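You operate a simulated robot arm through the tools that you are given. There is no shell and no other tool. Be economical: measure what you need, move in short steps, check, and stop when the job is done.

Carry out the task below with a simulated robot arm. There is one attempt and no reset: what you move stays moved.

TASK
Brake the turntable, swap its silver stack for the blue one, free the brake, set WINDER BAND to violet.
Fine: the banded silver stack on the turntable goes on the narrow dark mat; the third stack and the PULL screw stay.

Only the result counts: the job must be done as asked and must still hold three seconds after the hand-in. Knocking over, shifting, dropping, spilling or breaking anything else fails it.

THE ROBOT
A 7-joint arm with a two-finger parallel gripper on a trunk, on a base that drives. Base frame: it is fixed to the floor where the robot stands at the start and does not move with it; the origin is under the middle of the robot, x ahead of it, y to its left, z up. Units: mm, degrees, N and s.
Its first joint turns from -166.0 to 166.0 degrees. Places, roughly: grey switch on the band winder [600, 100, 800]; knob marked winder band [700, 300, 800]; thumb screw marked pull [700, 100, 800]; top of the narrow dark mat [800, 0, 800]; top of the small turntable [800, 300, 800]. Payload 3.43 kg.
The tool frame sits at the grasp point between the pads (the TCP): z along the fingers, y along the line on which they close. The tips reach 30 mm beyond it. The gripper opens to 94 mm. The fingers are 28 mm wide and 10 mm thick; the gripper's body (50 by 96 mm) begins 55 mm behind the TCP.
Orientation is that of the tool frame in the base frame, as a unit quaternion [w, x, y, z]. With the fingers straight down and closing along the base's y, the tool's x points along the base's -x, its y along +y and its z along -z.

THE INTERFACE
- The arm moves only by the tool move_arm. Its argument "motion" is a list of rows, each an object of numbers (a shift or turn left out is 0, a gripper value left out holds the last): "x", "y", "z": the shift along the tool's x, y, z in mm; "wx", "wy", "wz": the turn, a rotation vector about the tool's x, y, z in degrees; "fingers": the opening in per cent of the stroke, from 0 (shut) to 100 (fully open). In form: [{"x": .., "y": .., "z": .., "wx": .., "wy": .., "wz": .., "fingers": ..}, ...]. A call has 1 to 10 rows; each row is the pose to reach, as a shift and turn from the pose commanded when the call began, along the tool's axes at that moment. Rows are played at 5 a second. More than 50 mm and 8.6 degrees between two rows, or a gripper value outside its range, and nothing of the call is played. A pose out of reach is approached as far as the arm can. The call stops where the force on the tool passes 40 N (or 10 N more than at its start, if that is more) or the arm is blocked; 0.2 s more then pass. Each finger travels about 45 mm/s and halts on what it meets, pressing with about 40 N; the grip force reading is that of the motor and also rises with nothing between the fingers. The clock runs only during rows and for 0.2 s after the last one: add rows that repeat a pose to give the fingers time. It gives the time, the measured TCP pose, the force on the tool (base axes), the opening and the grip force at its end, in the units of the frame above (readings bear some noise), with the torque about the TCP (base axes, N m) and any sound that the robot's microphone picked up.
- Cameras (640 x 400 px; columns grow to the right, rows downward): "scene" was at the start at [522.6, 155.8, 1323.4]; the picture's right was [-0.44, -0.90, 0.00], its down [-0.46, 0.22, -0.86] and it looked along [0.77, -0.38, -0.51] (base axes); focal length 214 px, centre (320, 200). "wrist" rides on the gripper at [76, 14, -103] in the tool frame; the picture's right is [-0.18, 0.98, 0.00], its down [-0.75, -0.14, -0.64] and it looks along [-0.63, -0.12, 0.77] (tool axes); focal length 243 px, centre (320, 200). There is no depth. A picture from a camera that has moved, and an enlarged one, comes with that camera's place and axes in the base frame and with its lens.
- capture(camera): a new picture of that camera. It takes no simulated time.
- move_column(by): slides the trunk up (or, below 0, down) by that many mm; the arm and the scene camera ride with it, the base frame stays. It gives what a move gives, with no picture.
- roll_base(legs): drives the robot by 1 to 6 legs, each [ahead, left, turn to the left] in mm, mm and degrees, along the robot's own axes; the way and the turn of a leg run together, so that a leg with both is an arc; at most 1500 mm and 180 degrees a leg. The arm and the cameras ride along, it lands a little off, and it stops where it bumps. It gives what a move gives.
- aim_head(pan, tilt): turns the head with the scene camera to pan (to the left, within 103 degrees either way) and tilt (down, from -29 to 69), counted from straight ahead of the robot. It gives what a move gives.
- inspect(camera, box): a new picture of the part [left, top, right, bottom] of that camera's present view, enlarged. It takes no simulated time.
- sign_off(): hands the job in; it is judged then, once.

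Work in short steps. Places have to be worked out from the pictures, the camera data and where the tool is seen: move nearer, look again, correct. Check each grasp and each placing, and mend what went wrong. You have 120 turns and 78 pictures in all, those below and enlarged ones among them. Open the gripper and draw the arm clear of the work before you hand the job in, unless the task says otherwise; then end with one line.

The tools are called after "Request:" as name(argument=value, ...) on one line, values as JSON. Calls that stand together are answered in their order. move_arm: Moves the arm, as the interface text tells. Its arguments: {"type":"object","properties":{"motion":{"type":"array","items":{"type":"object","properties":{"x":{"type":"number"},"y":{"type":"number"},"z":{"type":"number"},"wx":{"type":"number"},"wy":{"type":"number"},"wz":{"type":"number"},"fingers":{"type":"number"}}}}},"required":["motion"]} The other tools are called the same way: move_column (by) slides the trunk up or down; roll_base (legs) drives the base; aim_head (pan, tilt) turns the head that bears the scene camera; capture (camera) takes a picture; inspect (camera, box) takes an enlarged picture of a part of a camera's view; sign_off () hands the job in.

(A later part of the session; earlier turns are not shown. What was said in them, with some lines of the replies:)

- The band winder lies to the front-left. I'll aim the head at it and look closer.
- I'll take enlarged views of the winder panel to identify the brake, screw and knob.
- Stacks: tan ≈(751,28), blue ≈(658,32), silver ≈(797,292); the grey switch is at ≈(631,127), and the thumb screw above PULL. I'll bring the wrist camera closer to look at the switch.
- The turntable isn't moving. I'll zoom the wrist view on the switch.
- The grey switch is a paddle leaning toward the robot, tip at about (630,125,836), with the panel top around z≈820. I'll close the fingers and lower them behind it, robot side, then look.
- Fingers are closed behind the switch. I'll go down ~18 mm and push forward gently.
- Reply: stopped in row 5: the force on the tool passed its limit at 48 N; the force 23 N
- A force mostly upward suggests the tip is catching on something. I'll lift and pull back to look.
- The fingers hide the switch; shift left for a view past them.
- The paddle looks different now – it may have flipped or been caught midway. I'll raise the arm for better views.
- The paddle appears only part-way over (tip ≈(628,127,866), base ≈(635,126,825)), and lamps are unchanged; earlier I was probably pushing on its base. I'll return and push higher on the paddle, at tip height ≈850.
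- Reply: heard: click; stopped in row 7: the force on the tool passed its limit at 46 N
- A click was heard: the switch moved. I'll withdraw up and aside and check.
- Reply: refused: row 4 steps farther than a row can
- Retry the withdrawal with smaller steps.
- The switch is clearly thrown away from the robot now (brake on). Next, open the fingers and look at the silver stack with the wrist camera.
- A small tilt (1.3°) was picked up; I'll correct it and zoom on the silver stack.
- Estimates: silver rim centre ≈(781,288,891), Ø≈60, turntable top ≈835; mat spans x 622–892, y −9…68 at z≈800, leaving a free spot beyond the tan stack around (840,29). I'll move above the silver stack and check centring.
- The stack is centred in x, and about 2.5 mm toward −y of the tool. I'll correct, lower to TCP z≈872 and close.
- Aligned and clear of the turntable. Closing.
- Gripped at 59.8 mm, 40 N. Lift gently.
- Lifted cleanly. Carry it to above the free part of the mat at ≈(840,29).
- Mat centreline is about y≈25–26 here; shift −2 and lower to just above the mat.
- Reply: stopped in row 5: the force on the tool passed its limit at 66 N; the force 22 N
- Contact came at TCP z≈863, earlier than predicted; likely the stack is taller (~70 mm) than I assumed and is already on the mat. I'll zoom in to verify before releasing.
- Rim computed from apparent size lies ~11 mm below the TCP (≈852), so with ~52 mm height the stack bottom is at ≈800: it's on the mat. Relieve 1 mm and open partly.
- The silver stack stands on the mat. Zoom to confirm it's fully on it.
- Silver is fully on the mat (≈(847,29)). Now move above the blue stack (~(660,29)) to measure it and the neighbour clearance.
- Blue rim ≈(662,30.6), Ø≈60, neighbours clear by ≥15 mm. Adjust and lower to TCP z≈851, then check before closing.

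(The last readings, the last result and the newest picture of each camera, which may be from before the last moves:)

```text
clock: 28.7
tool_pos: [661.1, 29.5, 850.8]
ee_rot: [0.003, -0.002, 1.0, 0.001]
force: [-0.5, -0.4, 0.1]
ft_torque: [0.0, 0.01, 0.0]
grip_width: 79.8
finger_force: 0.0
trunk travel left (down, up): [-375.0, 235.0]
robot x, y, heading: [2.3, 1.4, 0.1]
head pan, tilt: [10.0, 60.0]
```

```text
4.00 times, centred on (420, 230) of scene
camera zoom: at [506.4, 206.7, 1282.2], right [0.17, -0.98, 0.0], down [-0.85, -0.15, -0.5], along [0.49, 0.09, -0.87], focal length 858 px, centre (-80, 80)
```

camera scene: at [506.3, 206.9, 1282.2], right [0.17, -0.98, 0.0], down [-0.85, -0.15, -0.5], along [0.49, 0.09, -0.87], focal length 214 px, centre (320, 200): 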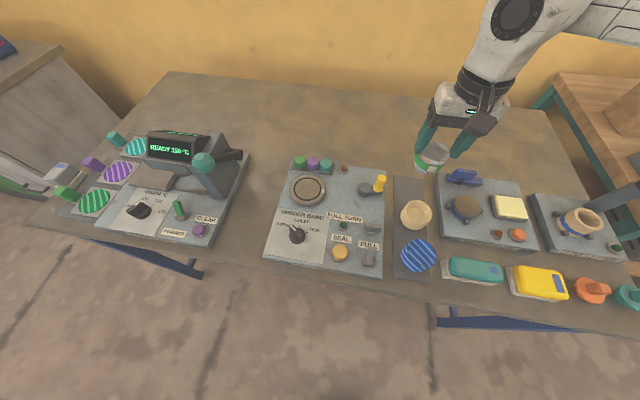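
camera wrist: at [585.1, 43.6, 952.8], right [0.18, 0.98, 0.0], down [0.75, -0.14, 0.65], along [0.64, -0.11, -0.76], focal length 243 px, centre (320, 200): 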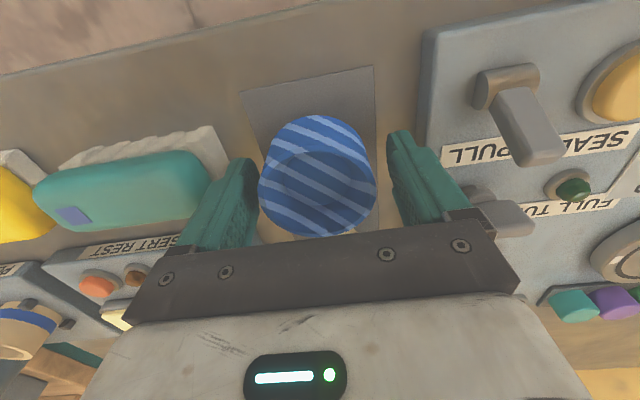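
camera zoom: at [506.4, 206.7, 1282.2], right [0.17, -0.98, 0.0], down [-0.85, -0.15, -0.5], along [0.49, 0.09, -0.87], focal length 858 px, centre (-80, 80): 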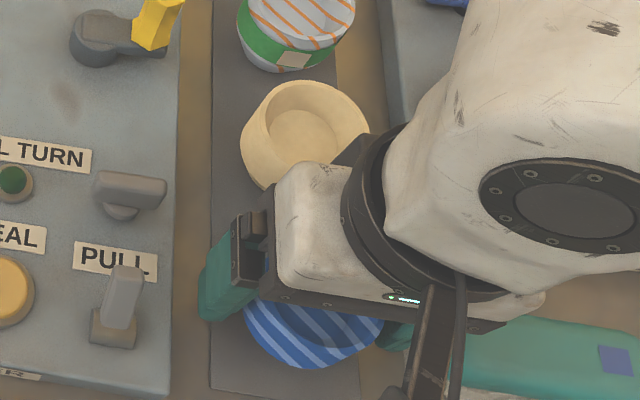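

Well centred. Close.

Request:
move_arm(motion=[{"y": -0.7, "fingers": 40}, {"y": -0.7}, {"y": -0.7}, {"y": -0.7}, {"y": -0.7}])

Request:
move_arm(motion=[{"z": -4}, {"z": -10}, {"z": -20}, {"z": -40}, {"z": -70}, {"z": -110}, {"z": -140}])

Request:
capture(camera="wrist")

```text
clock: 29.9
tool_pos: [662.4, 27.9, 851.2]
ee_rot: [0.002, -0.003, 1.0, 0.001]
force: [0.9, -0.6, -0.5]
ft_torque: [-0.06, -0.02, 0.0]
grip_width: 58.9
finger_force: 39.8
trunk travel left (down, up): [-375.0, 235.0]
robot x, y, heading: [-1.1, -2.0, 0.1]
head pan, tilt: [10.0, 60.0]
```

```text
clock: 31.5
tool_pos: [662.8, 28.1, 990.5]
ee_rot: [0.003, -0.003, 1.0, 0.0]
force: [0.7, 0.8, -1.0]
ft_torque: [0.01, 0.0, 0.03]
grip_width: 59.2
finger_force: 39.9
trunk travel left (down, up): [-375.0, 235.0]
robot x, y, heading: [-3.1, -0.4, 0.0]
head pan, tilt: [10.0, 60.0]
```

```text
34 pictures are left
camera wrist: at [586.6, 42.2, 1092.5], right [0.18, 0.98, 0.0], down [0.75, -0.14, 0.65], along [0.64, -0.11, -0.76], focal length 243 px, centre (320, 200)
```

wrist: 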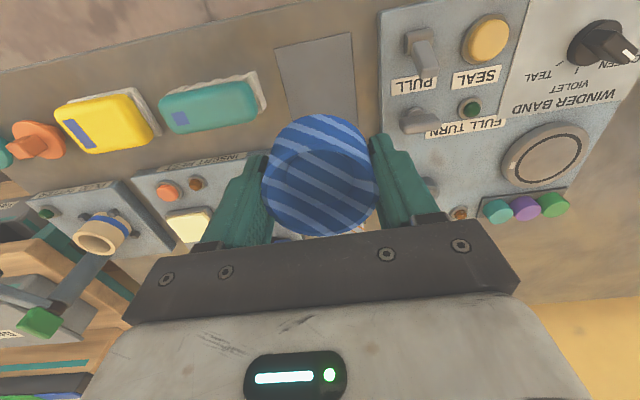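

Blue is held without slipping (silver had slid a bit during its lift, which explains the early contact). Turntable top re-triangulates to ≈835, centre ≈(783,287). Carry blue above it.

Request:
move_arm(motion=[{"x": -17, "y": 37}, {"x": -34, "y": 74}, {"x": -51, "y": 111}, {"x": -68, "y": 148}, {"x": -85, "y": 185}, {"x": -102, "y": 222}, {"x": -120, "y": 259.5}, {"x": -120, "y": 259.5}, {"x": -120, "y": 259.5}])

Request:
capture(camera="wrist")

Request:
inspect(camera="scene", box=[230, 110, 430, 250])

```text
clock: 33.5
tool_pos: [777.4, 288.4, 990.7]
ee_rot: [0.003, -0.002, 1.0, 0.001]
force: [0.3, -0.9, -0.9]
ft_torque: [0.03, -0.01, -0.06]
grip_width: 59.0
finger_force: 39.7
trunk travel left (down, up): [-375.0, 235.0]
robot x, y, heading: [-2.0, -2.3, -0.1]
head pan, tilt: [10.0, 60.0]
```

```text
33 pictures are left
camera wrist: at [701.6, 301.7, 1092.1], right [0.18, 0.98, 0.0], down [0.75, -0.14, 0.65], along [0.64, -0.11, -0.76], focal length 243 px, centre (320, 200)
```

wrist: 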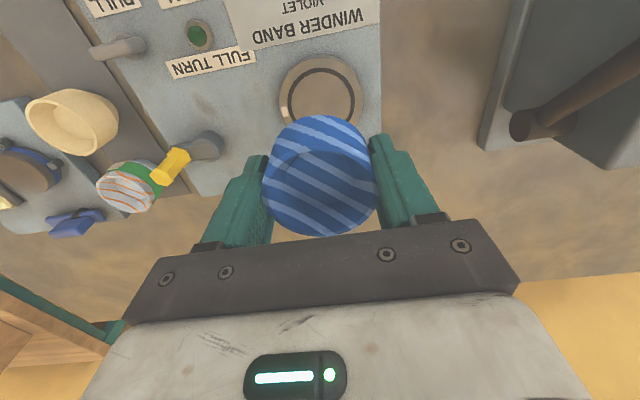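

```text
2.86 times, centred on (330, 180) of scene
camera zoom: at [506.5, 206.9, 1282.2], right [0.17, -0.98, 0.0], down [-0.85, -0.15, -0.5], along [0.49, 0.09, -0.87], focal length 613 px, centre (291, 257)
```

zoom: 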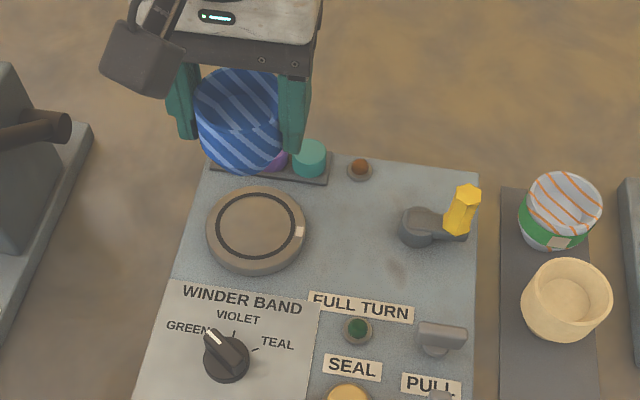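

Relative to the tool, the turntable centre is ~6–7 mm further ahead. Shift and lower to ~15 mm above contact, then recheck.

Request:
move_arm(motion=[{"x": -6, "z": 30}, {"x": -6, "z": 60}, {"x": -6, "z": 80}, {"x": -6, "z": 88}, {"x": -6, "z": 88}])

Request:
capture(camera="wrist")

Request:
inspect(camera="scene", box=[256, 140, 376, 220])

```text
clock: 34.7
tool_pos: [785.1, 288.7, 904.7]
ee_rot: [0.003, -0.003, 1.0, 0.001]
force: [0.1, -0.3, -0.9]
ft_torque: [-0.01, 0.01, -0.01]
grip_width: 59.1
finger_force: 40.3
trunk travel left (down, up): [-375.0, 235.0]
robot x, y, heading: [2.3, 0.9, -0.3]
head pan, tilt: [10.0, 60.0]
```

```text
31 pictures are left
camera wrist: at [708.8, 302.3, 1006.0], right [0.18, 0.98, 0.0], down [0.75, -0.14, 0.65], along [0.64, -0.11, -0.76], focal length 243 px, centre (320, 200)
```

wrist: 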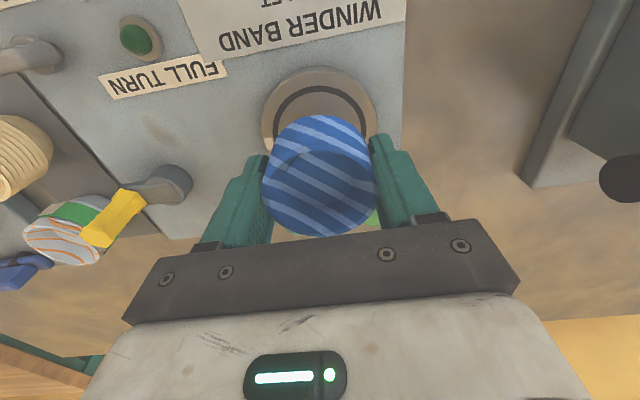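

```text
5.00 times, centred on (316, 180) of scene
camera zoom: at [506.5, 206.8, 1282.2], right [0.17, -0.98, 0.0], down [-0.85, -0.15, -0.5], along [0.49, 0.09, -0.87], focal length 1072 px, centre (340, 300)
```

zoom: 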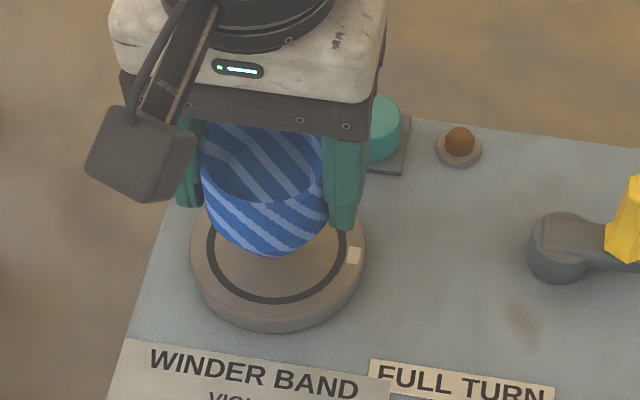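

Aligned within ~2 mm. Lower in small steps until contact.

Request:
move_arm(motion=[{"x": -1, "y": 0.5, "z": 6}, {"x": -1, "y": 0.5, "z": 10}, {"x": -1, "y": 0.5, "z": 13}, {"x": -1, "y": 0.5, "z": 15}, {"x": -1, "y": 0.5, "z": 16}, {"x": -1, "y": 0.5, "z": 16}])

```text
clock: 36.1
tool_pos: [788.5, 288.2, 888.0]
ee_rot: [0.002, -0.003, 1.0, 0.002]
force: [0.3, -0.1, -0.4]
ft_torque: [-0.02, -0.02, 0.02]
grip_width: 59.2
finger_force: 40.3
trunk travel left (down, up): [-375.0, 235.0]
robot x, y, heading: [-2.5, -3.1, 0.2]
head pan, tilt: [10.0, 60.0]
```

No contact yet (still carrying ~1 N). Continue in 1 mm steps.

Request:
move_arm(motion=[{"z": 1}, {"z": 2}, {"z": 3}, {"z": 4}, {"z": 4}])

Request:
inspect(camera="scene", box=[256, 140, 376, 220])

```text
clock: 37.3
tool_pos: [788.0, 289.9, 884.2]
ee_rot: [0.002, -0.003, 1.0, 0.001]
force: [-1.0, -0.5, 4.7]
ft_torque: [-0.17, 0.05, 0.02]
grip_width: 58.8
finger_force: 39.5
trunk travel left (down, up): [-375.0, 235.0]
robot x, y, heading: [0.8, -0.7, 0.0]
head pan, tilt: [10.0, 60.0]
```

```text
5.00 times, centred on (316, 180) of scene
camera zoom: at [506.3, 206.6, 1282.4], right [0.17, -0.98, 0.0], down [-0.85, -0.15, -0.5], along [0.49, 0.09, -0.87], focal length 1072 px, centre (340, 300)
```

zoom: 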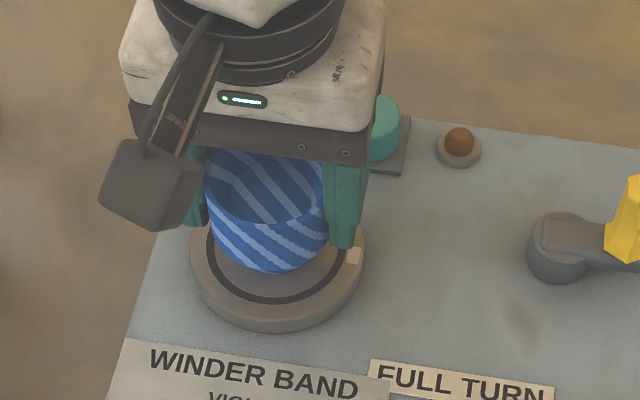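

Light contact (≈5 N). Compare the centring with the original silver picture using the same crop.

Request:
inspect(camera="scene", box=[256, 150, 400, 240])

Request:
capture(camera="wrist")

```text
4.44 times, centred on (328, 195) of scene
camera zoom: at [506.3, 206.6, 1282.4], right [0.17, -0.98, 0.0], down [-0.85, -0.15, -0.5], along [0.49, 0.09, -0.87], focal length 953 px, centre (284, 222)
```

zoom: 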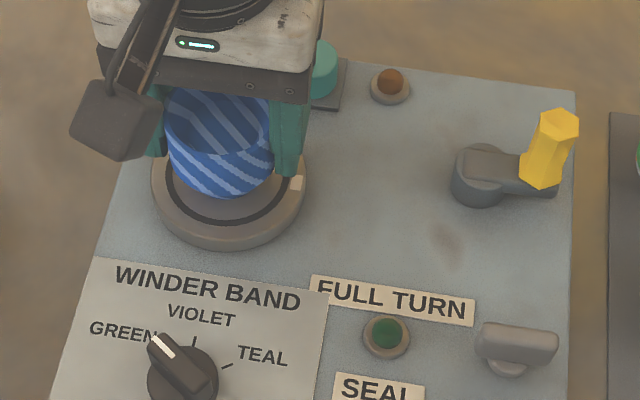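

```text
27 pictures are left
camera wrist: at [711.2, 302.6, 986.7], right [0.18, 0.98, 0.0], down [0.75, -0.14, 0.65], along [0.64, -0.11, -0.76], focal length 243 px, centre (320, 200)
```

wrist: 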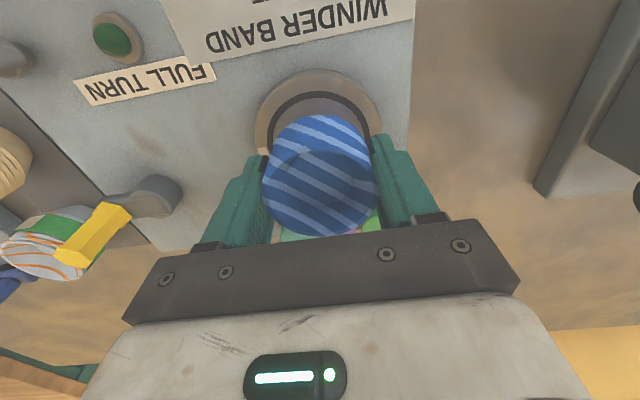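

The wrist view shows the same ring/cup relation as the silver had (columns 319 vs 320), so it's centred within ~2 mm. Release and retreat upward.

Request:
move_arm(motion=[{"fingers": 88}, {"fingers": 88}, {"fingers": 88}, {"fingers": 88}])

Request:
move_arm(motion=[{"z": -15}, {"z": -40}, {"z": -80}, {"z": -110}, {"x": 40, "z": -120}, {"x": 80, "z": -120}, {"x": 120, "z": -120}])

Request:
inspect(camera="scene", box=[256, 150, 446, 280])

Request:
capture(camera="wrist")

```text
clock: 38.3
tool_pos: [787.5, 288.4, 884.7]
ee_rot: [0.003, -0.002, 1.0, 0.001]
force: [0.1, 0.9, 0.3]
ft_torque: [0.01, 0.0, -0.03]
grip_width: 82.6
finger_force: 0.1
trunk travel left (down, up): [-375.0, 235.0]
robot x, y, heading: [-0.6, -3.2, 0.1]
head pan, tilt: [10.0, 60.0]
```

```text
clock: 39.9
tool_pos: [667.2, 288.7, 1003.4]
ee_rot: [0.004, -0.002, 1.0, 0.002]
force: [-0.4, -0.3, 1.1]
ft_torque: [-0.01, 0.02, 0.0]
grip_width: 82.7
finger_force: 0.0
trunk travel left (down, up): [-375.0, 235.0]
robot x, y, heading: [-1.5, -2.3, -0.2]
head pan, tilt: [10.0, 60.0]
```

```text
3.08 times, centred on (351, 215) of scene
camera zoom: at [506.6, 206.7, 1282.2], right [0.17, -0.98, 0.0], down [-0.85, -0.15, -0.5], along [0.49, 0.09, -0.87], focal length 660 px, centre (225, 154)
```

zoom: 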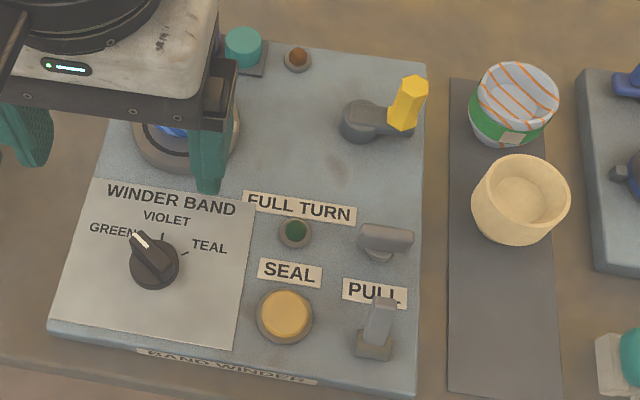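

```text
25 pictures are left
camera wrist: at [590.8, 302.5, 1105.2], right [0.18, 0.98, 0.0], down [0.75, -0.14, 0.65], along [0.64, -0.11, -0.76], focal length 243 px, centre (320, 200)
```

wrist: 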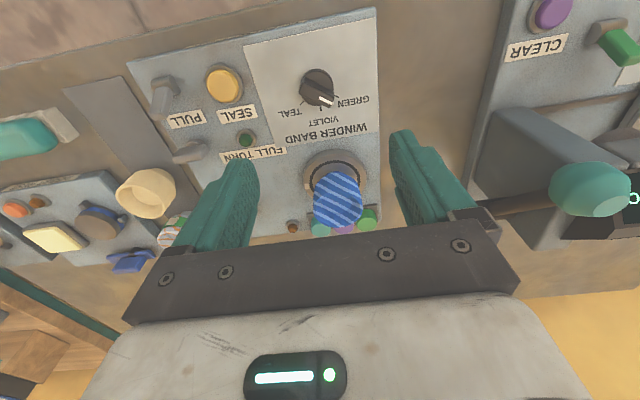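

Blue stands on the turntable. Now the brake: the paddle leans away (tip ≈(652,127,862)), with the PULL screw ≈45 mm behind it, so I'll rotate the gripper 90° and straddle the paddle along x.

Request:
move_arm(motion=[{"x": 2, "y": -16, "wz": 8.5}, {"x": 4, "y": -32, "wz": 17}, {"x": 6, "y": -48, "wz": 25.5}, {"x": 8, "y": -64, "wz": 34, "z": 5}, {"x": 10, "y": -80, "wz": 42.5, "z": 10}, {"x": 12, "y": -96, "wz": 51, "z": 15}, {"x": 14, "y": -112, "wz": 59.5, "z": 20}, {"x": 15, "y": -128, "wz": 68, "z": 25}, {"x": 16, "y": -144, "wz": 76.5, "z": 30}, {"x": 17, "y": -162, "wz": 85, "z": 33}])

Request:
move_arm(motion=[{"wz": 5, "fingers": 55}, {"wz": 5}, {"wz": 5}, {"wz": 5}])

Request:
capture(camera="wrist")

Request:
capture(camera="scene")

```text
clock: 42.1
tool_pos: [651.2, 124.5, 968.5]
ee_rot: [0.002, 0.675, 0.738, 0.002]
force: [0.1, 0.7, 0.7]
ft_torque: [0.0, 0.04, 0.01]
grip_width: 82.7
finger_force: 0.0
trunk travel left (down, up): [-375.0, 235.0]
robot x, y, heading: [1.2, 0.0, -0.3]
head pan, tilt: [10.0, 60.0]
```

```text
clock: 43.1
tool_pos: [652.3, 124.6, 969.3]
ee_rot: [0.0, 0.705, 0.709, 0.002]
force: [-0.5, -0.1, 0.2]
ft_torque: [-0.01, -0.01, -0.02]
grip_width: 51.4
finger_force: 0.0
trunk travel left (down, up): [-375.0, 235.0]
robot x, y, heading: [0.0, 0.1, -0.0]
head pan, tilt: [10.0, 60.0]
```

```text
24 pictures are left
camera wrist: at [665.2, 200.9, 1071.9], right [0.98, -0.18, 0.01], down [-0.14, -0.76, 0.64], along [-0.11, -0.63, -0.77], focal length 243 px, centre (320, 200)
```

wrist: 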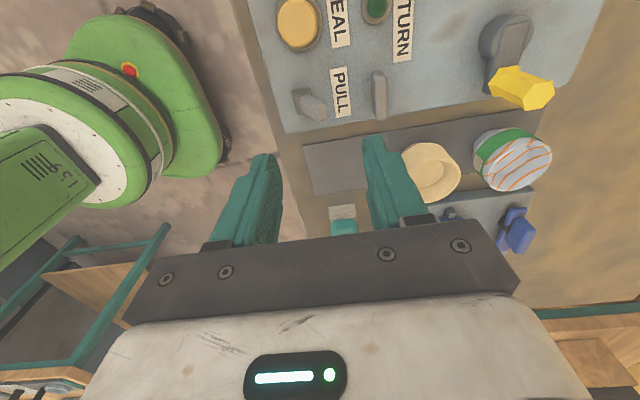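

```text
23 pictures are left
camera scene: at [506.4, 206.7, 1282.2], right [0.17, -0.98, 0.0], down [-0.85, -0.15, -0.5], along [0.49, 0.09, -0.87], focal length 214 px, centre (320, 200)
```

scene: 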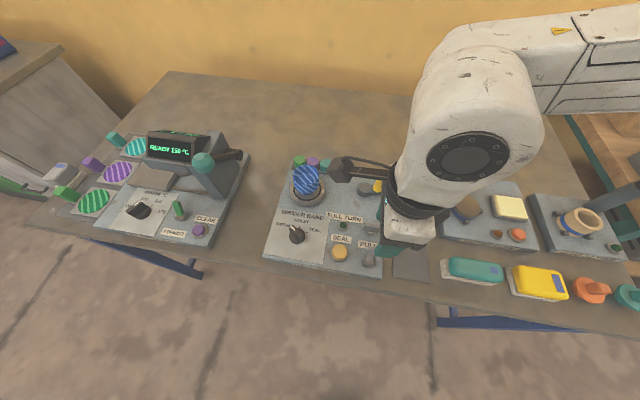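

Good profile view. Zoom on the switch and screw.

Request:
inspect(camera="wrist", box=[260, 50, 420, 170])

```text
3.33 times, centred on (340, 110) of wrist
camera zoom: at [665.2, 200.9, 1071.9], right [0.98, -0.18, 0.01], down [-0.14, -0.76, 0.64], along [-0.11, -0.63, -0.77], focal length 809 px, centre (253, 500)
```

zoom: 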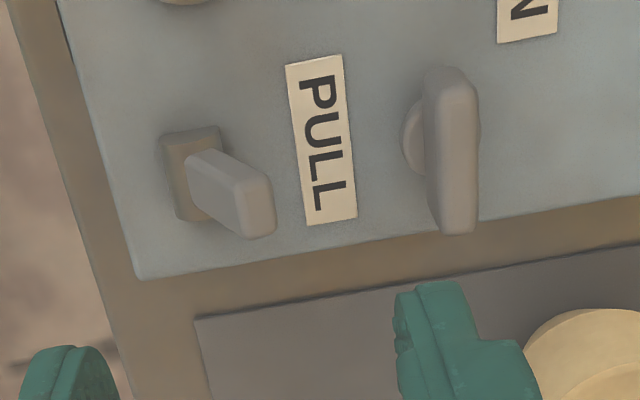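

Paddle tip ≈(654,126), screw wing starts at x≈700. I'll open to 60 mm, straddle with the far finger at x≈674–684, tips at z≈845.

Request:
move_arm(motion=[{"y": -8, "z": 20, "fingers": 64}, {"y": -8, "z": 45}, {"y": -8, "z": 60}, {"y": -8, "z": 60}])

Request:
capture(camera="wrist")

```text
clock: 44.1
tool_pos: [642.2, 126.1, 908.8]
ee_rot: [0.001, 0.704, 0.71, 0.003]
force: [0.2, 0.1, -0.5]
ft_torque: [0.0, -0.03, 0.02]
grip_width: 60.1
finger_force: 0.1
trunk travel left (down, up): [-375.0, 235.0]
robot x, y, heading: [2.7, -1.1, -0.1]
head pan, tilt: [10.0, 60.0]
```

```text
21 pictures are left
camera wrist: at [656.7, 202.5, 1011.0], right [0.98, -0.18, 0.01], down [-0.14, -0.76, 0.64], along [-0.11, -0.63, -0.77], focal length 243 px, centre (320, 200)
```

wrist: 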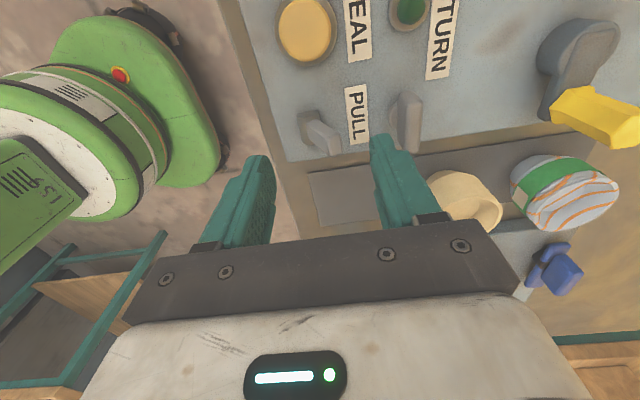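

The far finger will land between paddle and screw (predicted columns 339 / 370–388 / 415). Descend the last 34 mm.

Request:
move_arm(motion=[{"z": 12}, {"z": 22}, {"z": 30}, {"z": 34}, {"z": 34}])

Request:
inspect(camera="wrist", box=[220, 60, 460, 210])

```text
clock: 45.3
tool_pos: [644.7, 126.3, 874.7]
ee_rot: [0.001, 0.705, 0.709, 0.004]
force: [-0.1, 0.6, -1.1]
ft_torque: [-0.01, 0.04, 0.0]
grip_width: 60.4
finger_force: 0.1
trunk travel left (down, up): [-375.0, 235.0]
robot x, y, heading: [-1.5, -2.1, -0.1]
head pan, tilt: [10.0, 60.0]
```

```text
2.67 times, centred on (340, 135) of wrist
camera zoom: at [657.2, 202.7, 978.3], right [0.98, -0.18, 0.01], down [-0.14, -0.76, 0.64], along [-0.11, -0.63, -0.77], focal length 647 px, centre (267, 373)
```

zoom: 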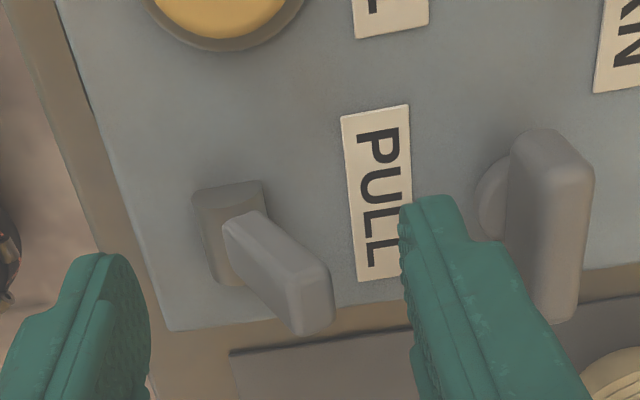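

Straddled correctly. Pull toward the robot until it clicks.

Request:
move_arm(motion=[{"y": -10}, {"y": -18}, {"y": -25}, {"y": -31}, {"y": -37}, {"y": -43}, {"y": -48}])

Request:
inspect(camera="wrist", box=[220, 60, 460, 210])

```text
clock: 46.9
tool_pos: [598.0, 125.8, 876.5]
ee_rot: [0.003, 0.706, 0.709, 0.005]
force: [15.1, -0.4, 1.2]
ft_torque: [-0.01, -0.52, -0.13]
grip_width: 68.8
finger_force: 7.6
trunk travel left (down, up): [-375.0, 235.0]
robot x, y, heading: [2.3, -0.9, -0.1]
head pan, tilt: [10.0, 60.0]
heard: click
```

```text
2.67 times, centred on (340, 135) of wrist
camera zoom: at [610.4, 201.9, 978.9], right [0.98, -0.18, 0.01], down [-0.14, -0.76, 0.64], along [-0.11, -0.63, -0.77], focal length 647 px, centre (267, 373)
```

zoom: 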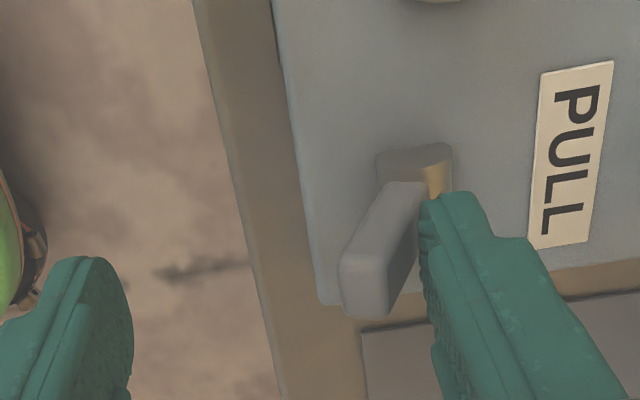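

Clicked back; the brake is free. Back off, lift, and rotate back toward normal while heading to view the WINDER BAND knob at ≈(660,287).

Request:
move_arm(motion=[{"y": 8}, {"y": 8, "z": -30}, {"y": 4, "z": -70}, {"x": 20, "z": -90}, {"x": 60, "z": -90}, {"x": 100, "z": -90}, {"x": 140, "z": -90}, {"x": 161, "z": -90}])

Request:
move_arm(motion=[{"wz": -8.5}, {"wz": -17}, {"wz": -25.5, "fingers": 100}, {"wz": -34}, {"wz": -42.5}, {"wz": -51}, {"wz": -59.5}, {"wz": -68}, {"wz": -76.5}, {"wz": -85}])

Request:
capture(camera="wrist")

Request:
inspect(camera="scene", box=[256, 150, 446, 280])

```text
clock: 48.7
tool_pos: [594.5, 289.7, 967.0]
ee_rot: [0.0, 0.705, 0.709, 0.002]
force: [-0.3, 0.2, -0.2]
ft_torque: [0.0, 0.02, 0.03]
grip_width: 60.3
finger_force: 0.1
trunk travel left (down, up): [-375.0, 235.0]
robot x, y, heading: [-1.5, -2.0, -0.2]
head pan, tilt: [10.0, 60.0]
```

```text
clock: 50.9
tool_pos: [594.2, 287.0, 966.7]
ee_rot: [0.003, 0.04, 0.999, 0.002]
force: [0.1, 0.0, -0.2]
ft_torque: [0.03, 0.02, 0.01]
grip_width: 94.2
finger_force: 0.0
trunk travel left (down, up): [-375.0, 235.0]
robot x, y, heading: [-0.2, -0.6, -0.0]
head pan, tilt: [10.0, 60.0]
```

```text
18 pictures are left
camera wrist: at [519.6, 307.4, 1067.9], right [0.26, 0.96, 0.0], down [0.74, -0.2, 0.65], along [0.62, -0.17, -0.76], focal length 243 px, centre (320, 200)
```

wrist: 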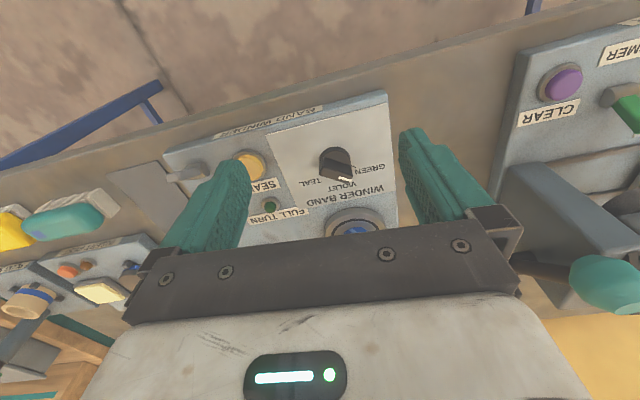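

```text
3.08 times, centred on (351, 215) of scene
camera zoom: at [506.4, 206.8, 1282.2], right [0.17, -0.98, 0.0], down [-0.85, -0.15, -0.5], along [0.49, 0.09, -0.87], focal length 660 px, centre (225, 154)
```

zoom: 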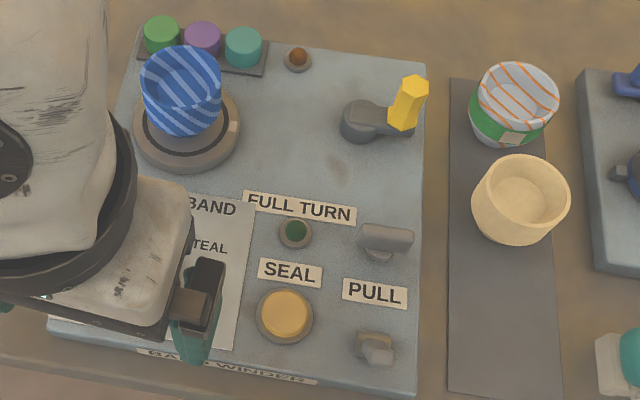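

Blue matches where silver stood and the switch is back in its initial position. Zoom on the knob.

Request:
inspect(camera="wrist", box=[290, 130, 402, 210])

```text
5.00 times, centred on (346, 170) of wrist
camera zoom: at [519.6, 307.4, 1067.9], right [0.26, 0.96, 0.0], down [0.74, -0.2, 0.65], along [0.62, -0.17, -0.76], focal length 1213 px, centre (190, 350)
```

zoom: 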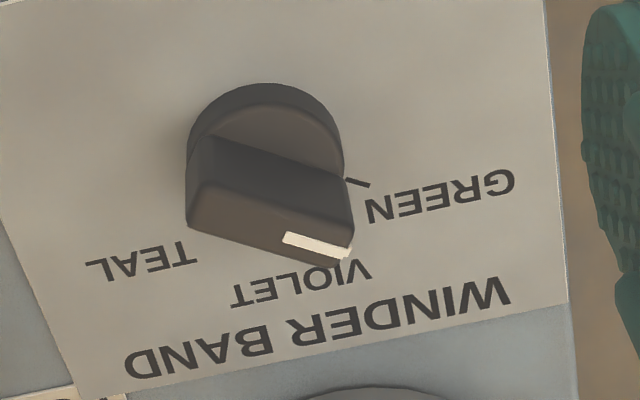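

Knob: centre ≈(665.5,285.5), bar pointing at GREEN ≈58–60° from +x, VIOLET tick straight along +x; bar top ≈853, cylinder top ≈835. I'll rotate −65° so the jaws straddle the bar, and move above it.

Request:
move_arm(motion=[{"x": -9, "wz": -8.2, "fingers": 55}, {"x": -18, "wz": -16.4}, {"x": -27, "wz": -24.6}, {"x": -36, "wz": -32.8}, {"x": -45, "y": 1, "wz": -41}, {"x": -54, "y": 2, "wz": -49.2}, {"x": -63, "y": 3, "wz": -57.4}, {"x": -71, "y": 3.4, "wz": -64, "z": 20}, {"x": -71, "y": 3.4, "wz": -64, "z": 35}, {"x": -71, "y": 3.4, "wz": -64, "z": 50}])

Request:
capture(camera="wrist")

```text
clock: 53.1
tool_pos: [665.4, 284.9, 918.6]
ee_rot: [0.003, -0.495, 0.869, 0.0]
force: [-0.1, 0.3, 0.1]
ft_torque: [0.01, 0.03, 0.02]
grip_width: 51.6
finger_force: 0.0
trunk travel left (down, up): [-375.0, 235.0]
robot x, y, heading: [-1.3, 5.6, 0.1]
head pan, tilt: [10.0, 60.0]
```

```text
15 pictures are left
camera wrist: at [614.4, 226.3, 1020.3], right [-0.75, 0.66, 0.0], down [0.5, 0.57, 0.65], along [0.43, 0.48, -0.76], focal length 243 px, centre (320, 200)
```

wrist: 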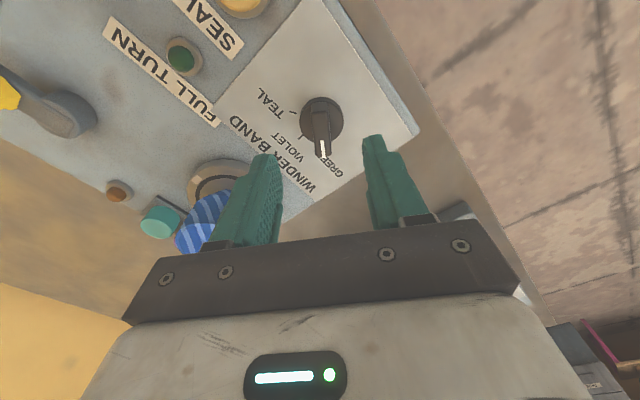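

Bar is aligned between the fingers. A zoom to check angle and offset.

Request:
inspect(camera="wrist", box=[264, 80, 384, 170])

```text
4.44 times, centred on (324, 125) of wrist
camera zoom: at [614.4, 226.3, 1020.3], right [-0.75, 0.66, 0.0], down [0.5, 0.57, 0.65], along [0.43, 0.48, -0.76], focal length 1078 px, centre (302, 533)
```

zoom: 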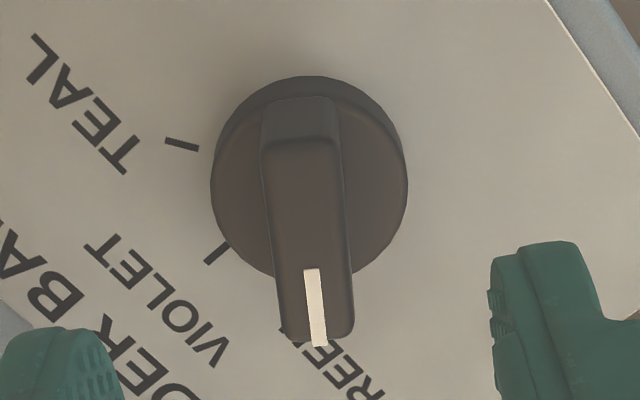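

Centred. Lower to tips ≈841 and close on the bar.

Request:
move_arm(motion=[{"z": 20}, {"z": 36}, {"z": 44}, {"z": 48}, {"z": 48, "fingers": 5}, {"z": 48}, {"z": 48}, {"z": 48}, {"z": 48}])

```text
clock: 55.1
tool_pos: [664.3, 284.8, 869.9]
ee_rot: [0.003, -0.494, 0.87, 0.0]
force: [-1.2, 0.9, -4.2]
ft_torque: [0.32, 0.33, -1.22]
grip_width: 14.6
finger_force: 45.6
trunk travel left (down, up): [-375.0, 235.0]
robot x, y, heading: [0.6, 1.0, -0.0]
head pan, tilt: [10.0, 60.0]
```

Gripped the bar (14.6 mm). Turn +59.5° toward VIOLET.

Request:
move_arm(motion=[{"wz": 8}, {"wz": 16}, {"wz": 24}, {"wz": 32}, {"wz": 40}, {"wz": 48}, {"wz": 55}, {"wz": 59.5}, {"wz": 59.5}])

```text
clock: 57.1
tool_pos: [664.3, 286.0, 871.2]
ee_rot: [0.003, 0.001, 1.0, 0.002]
force: [-13.3, 15.2, 22.5]
ft_torque: [-0.05, -0.3, 0.02]
grip_width: 12.9
finger_force: 44.9
trunk travel left (down, up): [-375.0, 235.0]
robot x, y, heading: [-0.8, 2.9, -0.3]
head pan, tilt: [10.0, 60.0]
```

Turned. Open and lift straight up to check.

Request:
move_arm(motion=[{"fingers": 60}, {"fingers": 60}, {"fingers": 60}, {"z": -20}, {"z": -50}, {"z": -80}, {"x": 40, "z": -100}])

Request:
capture(camera="wrist")

Request:
inspect(camera="wrist", box=[250, 110, 402, 210])

```text
clock: 58.7
tool_pos: [623.6, 285.1, 966.3]
ee_rot: [0.002, 0.002, 1.0, 0.001]
force: [0.3, -0.7, 0.0]
ft_torque: [0.02, 0.03, 0.04]
grip_width: 56.7
finger_force: 0.0
trunk travel left (down, up): [-375.0, 235.0]
robot x, y, heading: [-2.1, -2.3, -0.1]
head pan, tilt: [10.0, 60.0]
```

```text
13 pictures are left
camera wrist: at [547.7, 300.0, 1068.1], right [0.19, 0.98, 0.0], down [0.75, -0.15, 0.65], along [0.64, -0.12, -0.76], focal length 243 px, centre (320, 200)
```

wrist: 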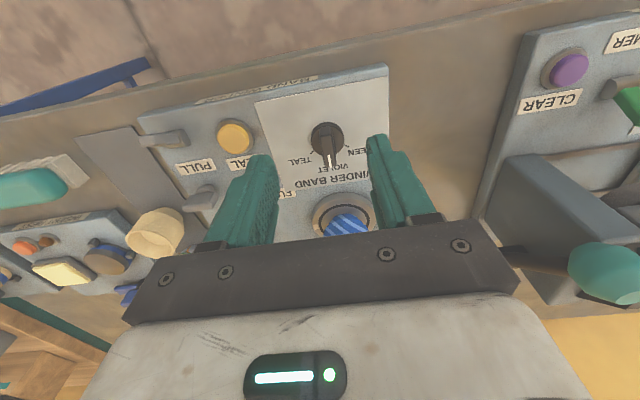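

```text
4.00 times, centred on (326, 160) of wrist
camera zoom: at [547.7, 300.0, 1068.1], right [0.19, 0.98, 0.0], down [0.75, -0.15, 0.65], along [0.64, -0.12, -0.76], focal length 970 px, centre (296, 360)
```

zoom: 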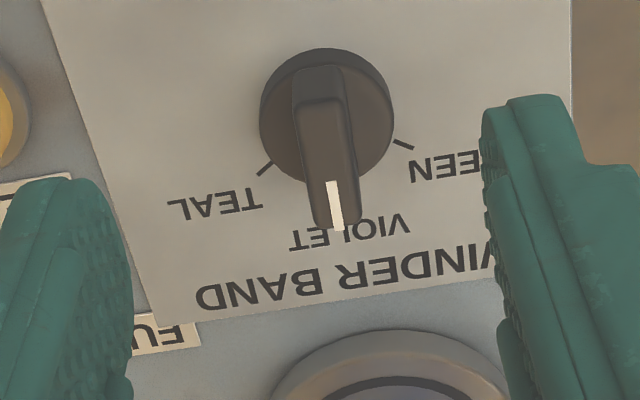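

The knob points at VIOLET. Draw the arm up and back, then a last overall check.

Request:
move_arm(motion=[{"z": -40}, {"x": 20, "z": -80}, {"x": 50, "z": -110}, {"x": 85, "y": 10, "z": -140}, {"x": 115, "y": 40, "z": -160}, {"x": 130, "y": 80, "z": -180}, {"x": 130, "y": 120, "z": -200}])

Request:
inspect(camera="scene", box=[256, 150, 446, 280])

Request:
capture(camera="scene")

```text
clock: 60.3
tool_pos: [493.3, 404.0, 1171.4]
ee_rot: [0.002, 0.002, 1.0, 0.001]
force: [0.6, 0.3, 0.1]
ft_torque: [0.02, -0.03, 0.03]
grip_width: 56.0
finger_force: 0.1
trunk travel left (down, up): [-375.0, 235.0]
robot x, y, heading: [-2.9, 0.6, 0.1]
head pan, tilt: [10.0, 60.0]
```

```text
3.08 times, centred on (351, 215) of scene
camera zoom: at [506.5, 206.3, 1282.2], right [0.17, -0.98, 0.0], down [-0.85, -0.15, -0.5], along [0.49, 0.09, -0.87], focal length 660 px, centre (225, 154)
```

zoom: 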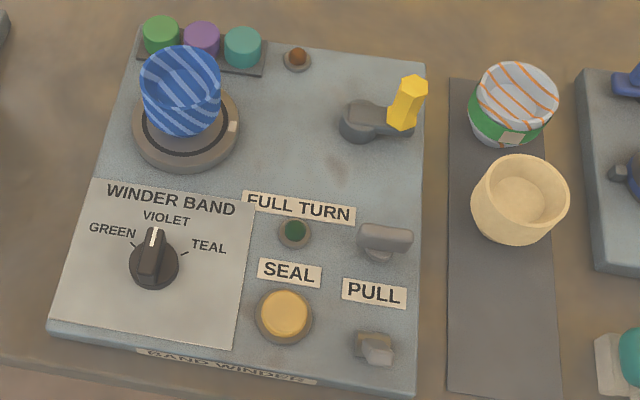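

```text
10 pictures are left
camera scene: at [506.5, 206.3, 1282.2], right [0.17, -0.98, 0.0], down [-0.85, -0.15, -0.5], along [0.49, 0.09, -0.87], focal length 214 px, centre (320, 200)
```

scene: 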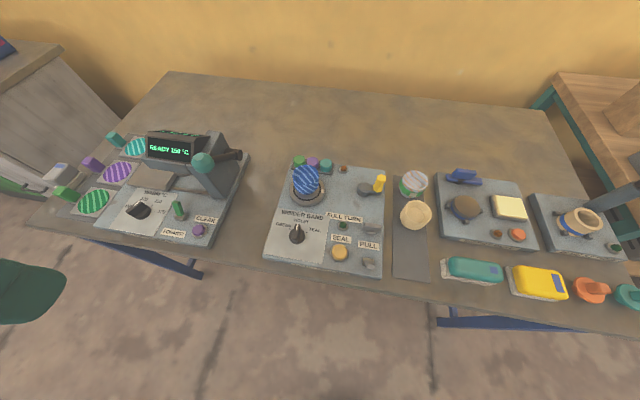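

Everything is in place: blue on the turntable, silver on the mat, tan and screw untouched, switch back, knob at violet, arm clear. Hand in.

Request:
sign_off()

```text
The job is handed in.
```

I handed the job in: the blue stack is on the turntable, the banded silver stack is on the narrow dark mat, the brake switch is back where it started, and WINDER BAND points at violet. I took the unlabelled grey switch to be the brake; it clicked both ways, but nothing else confirmed it. The third stack and the PULL screw were not touched.
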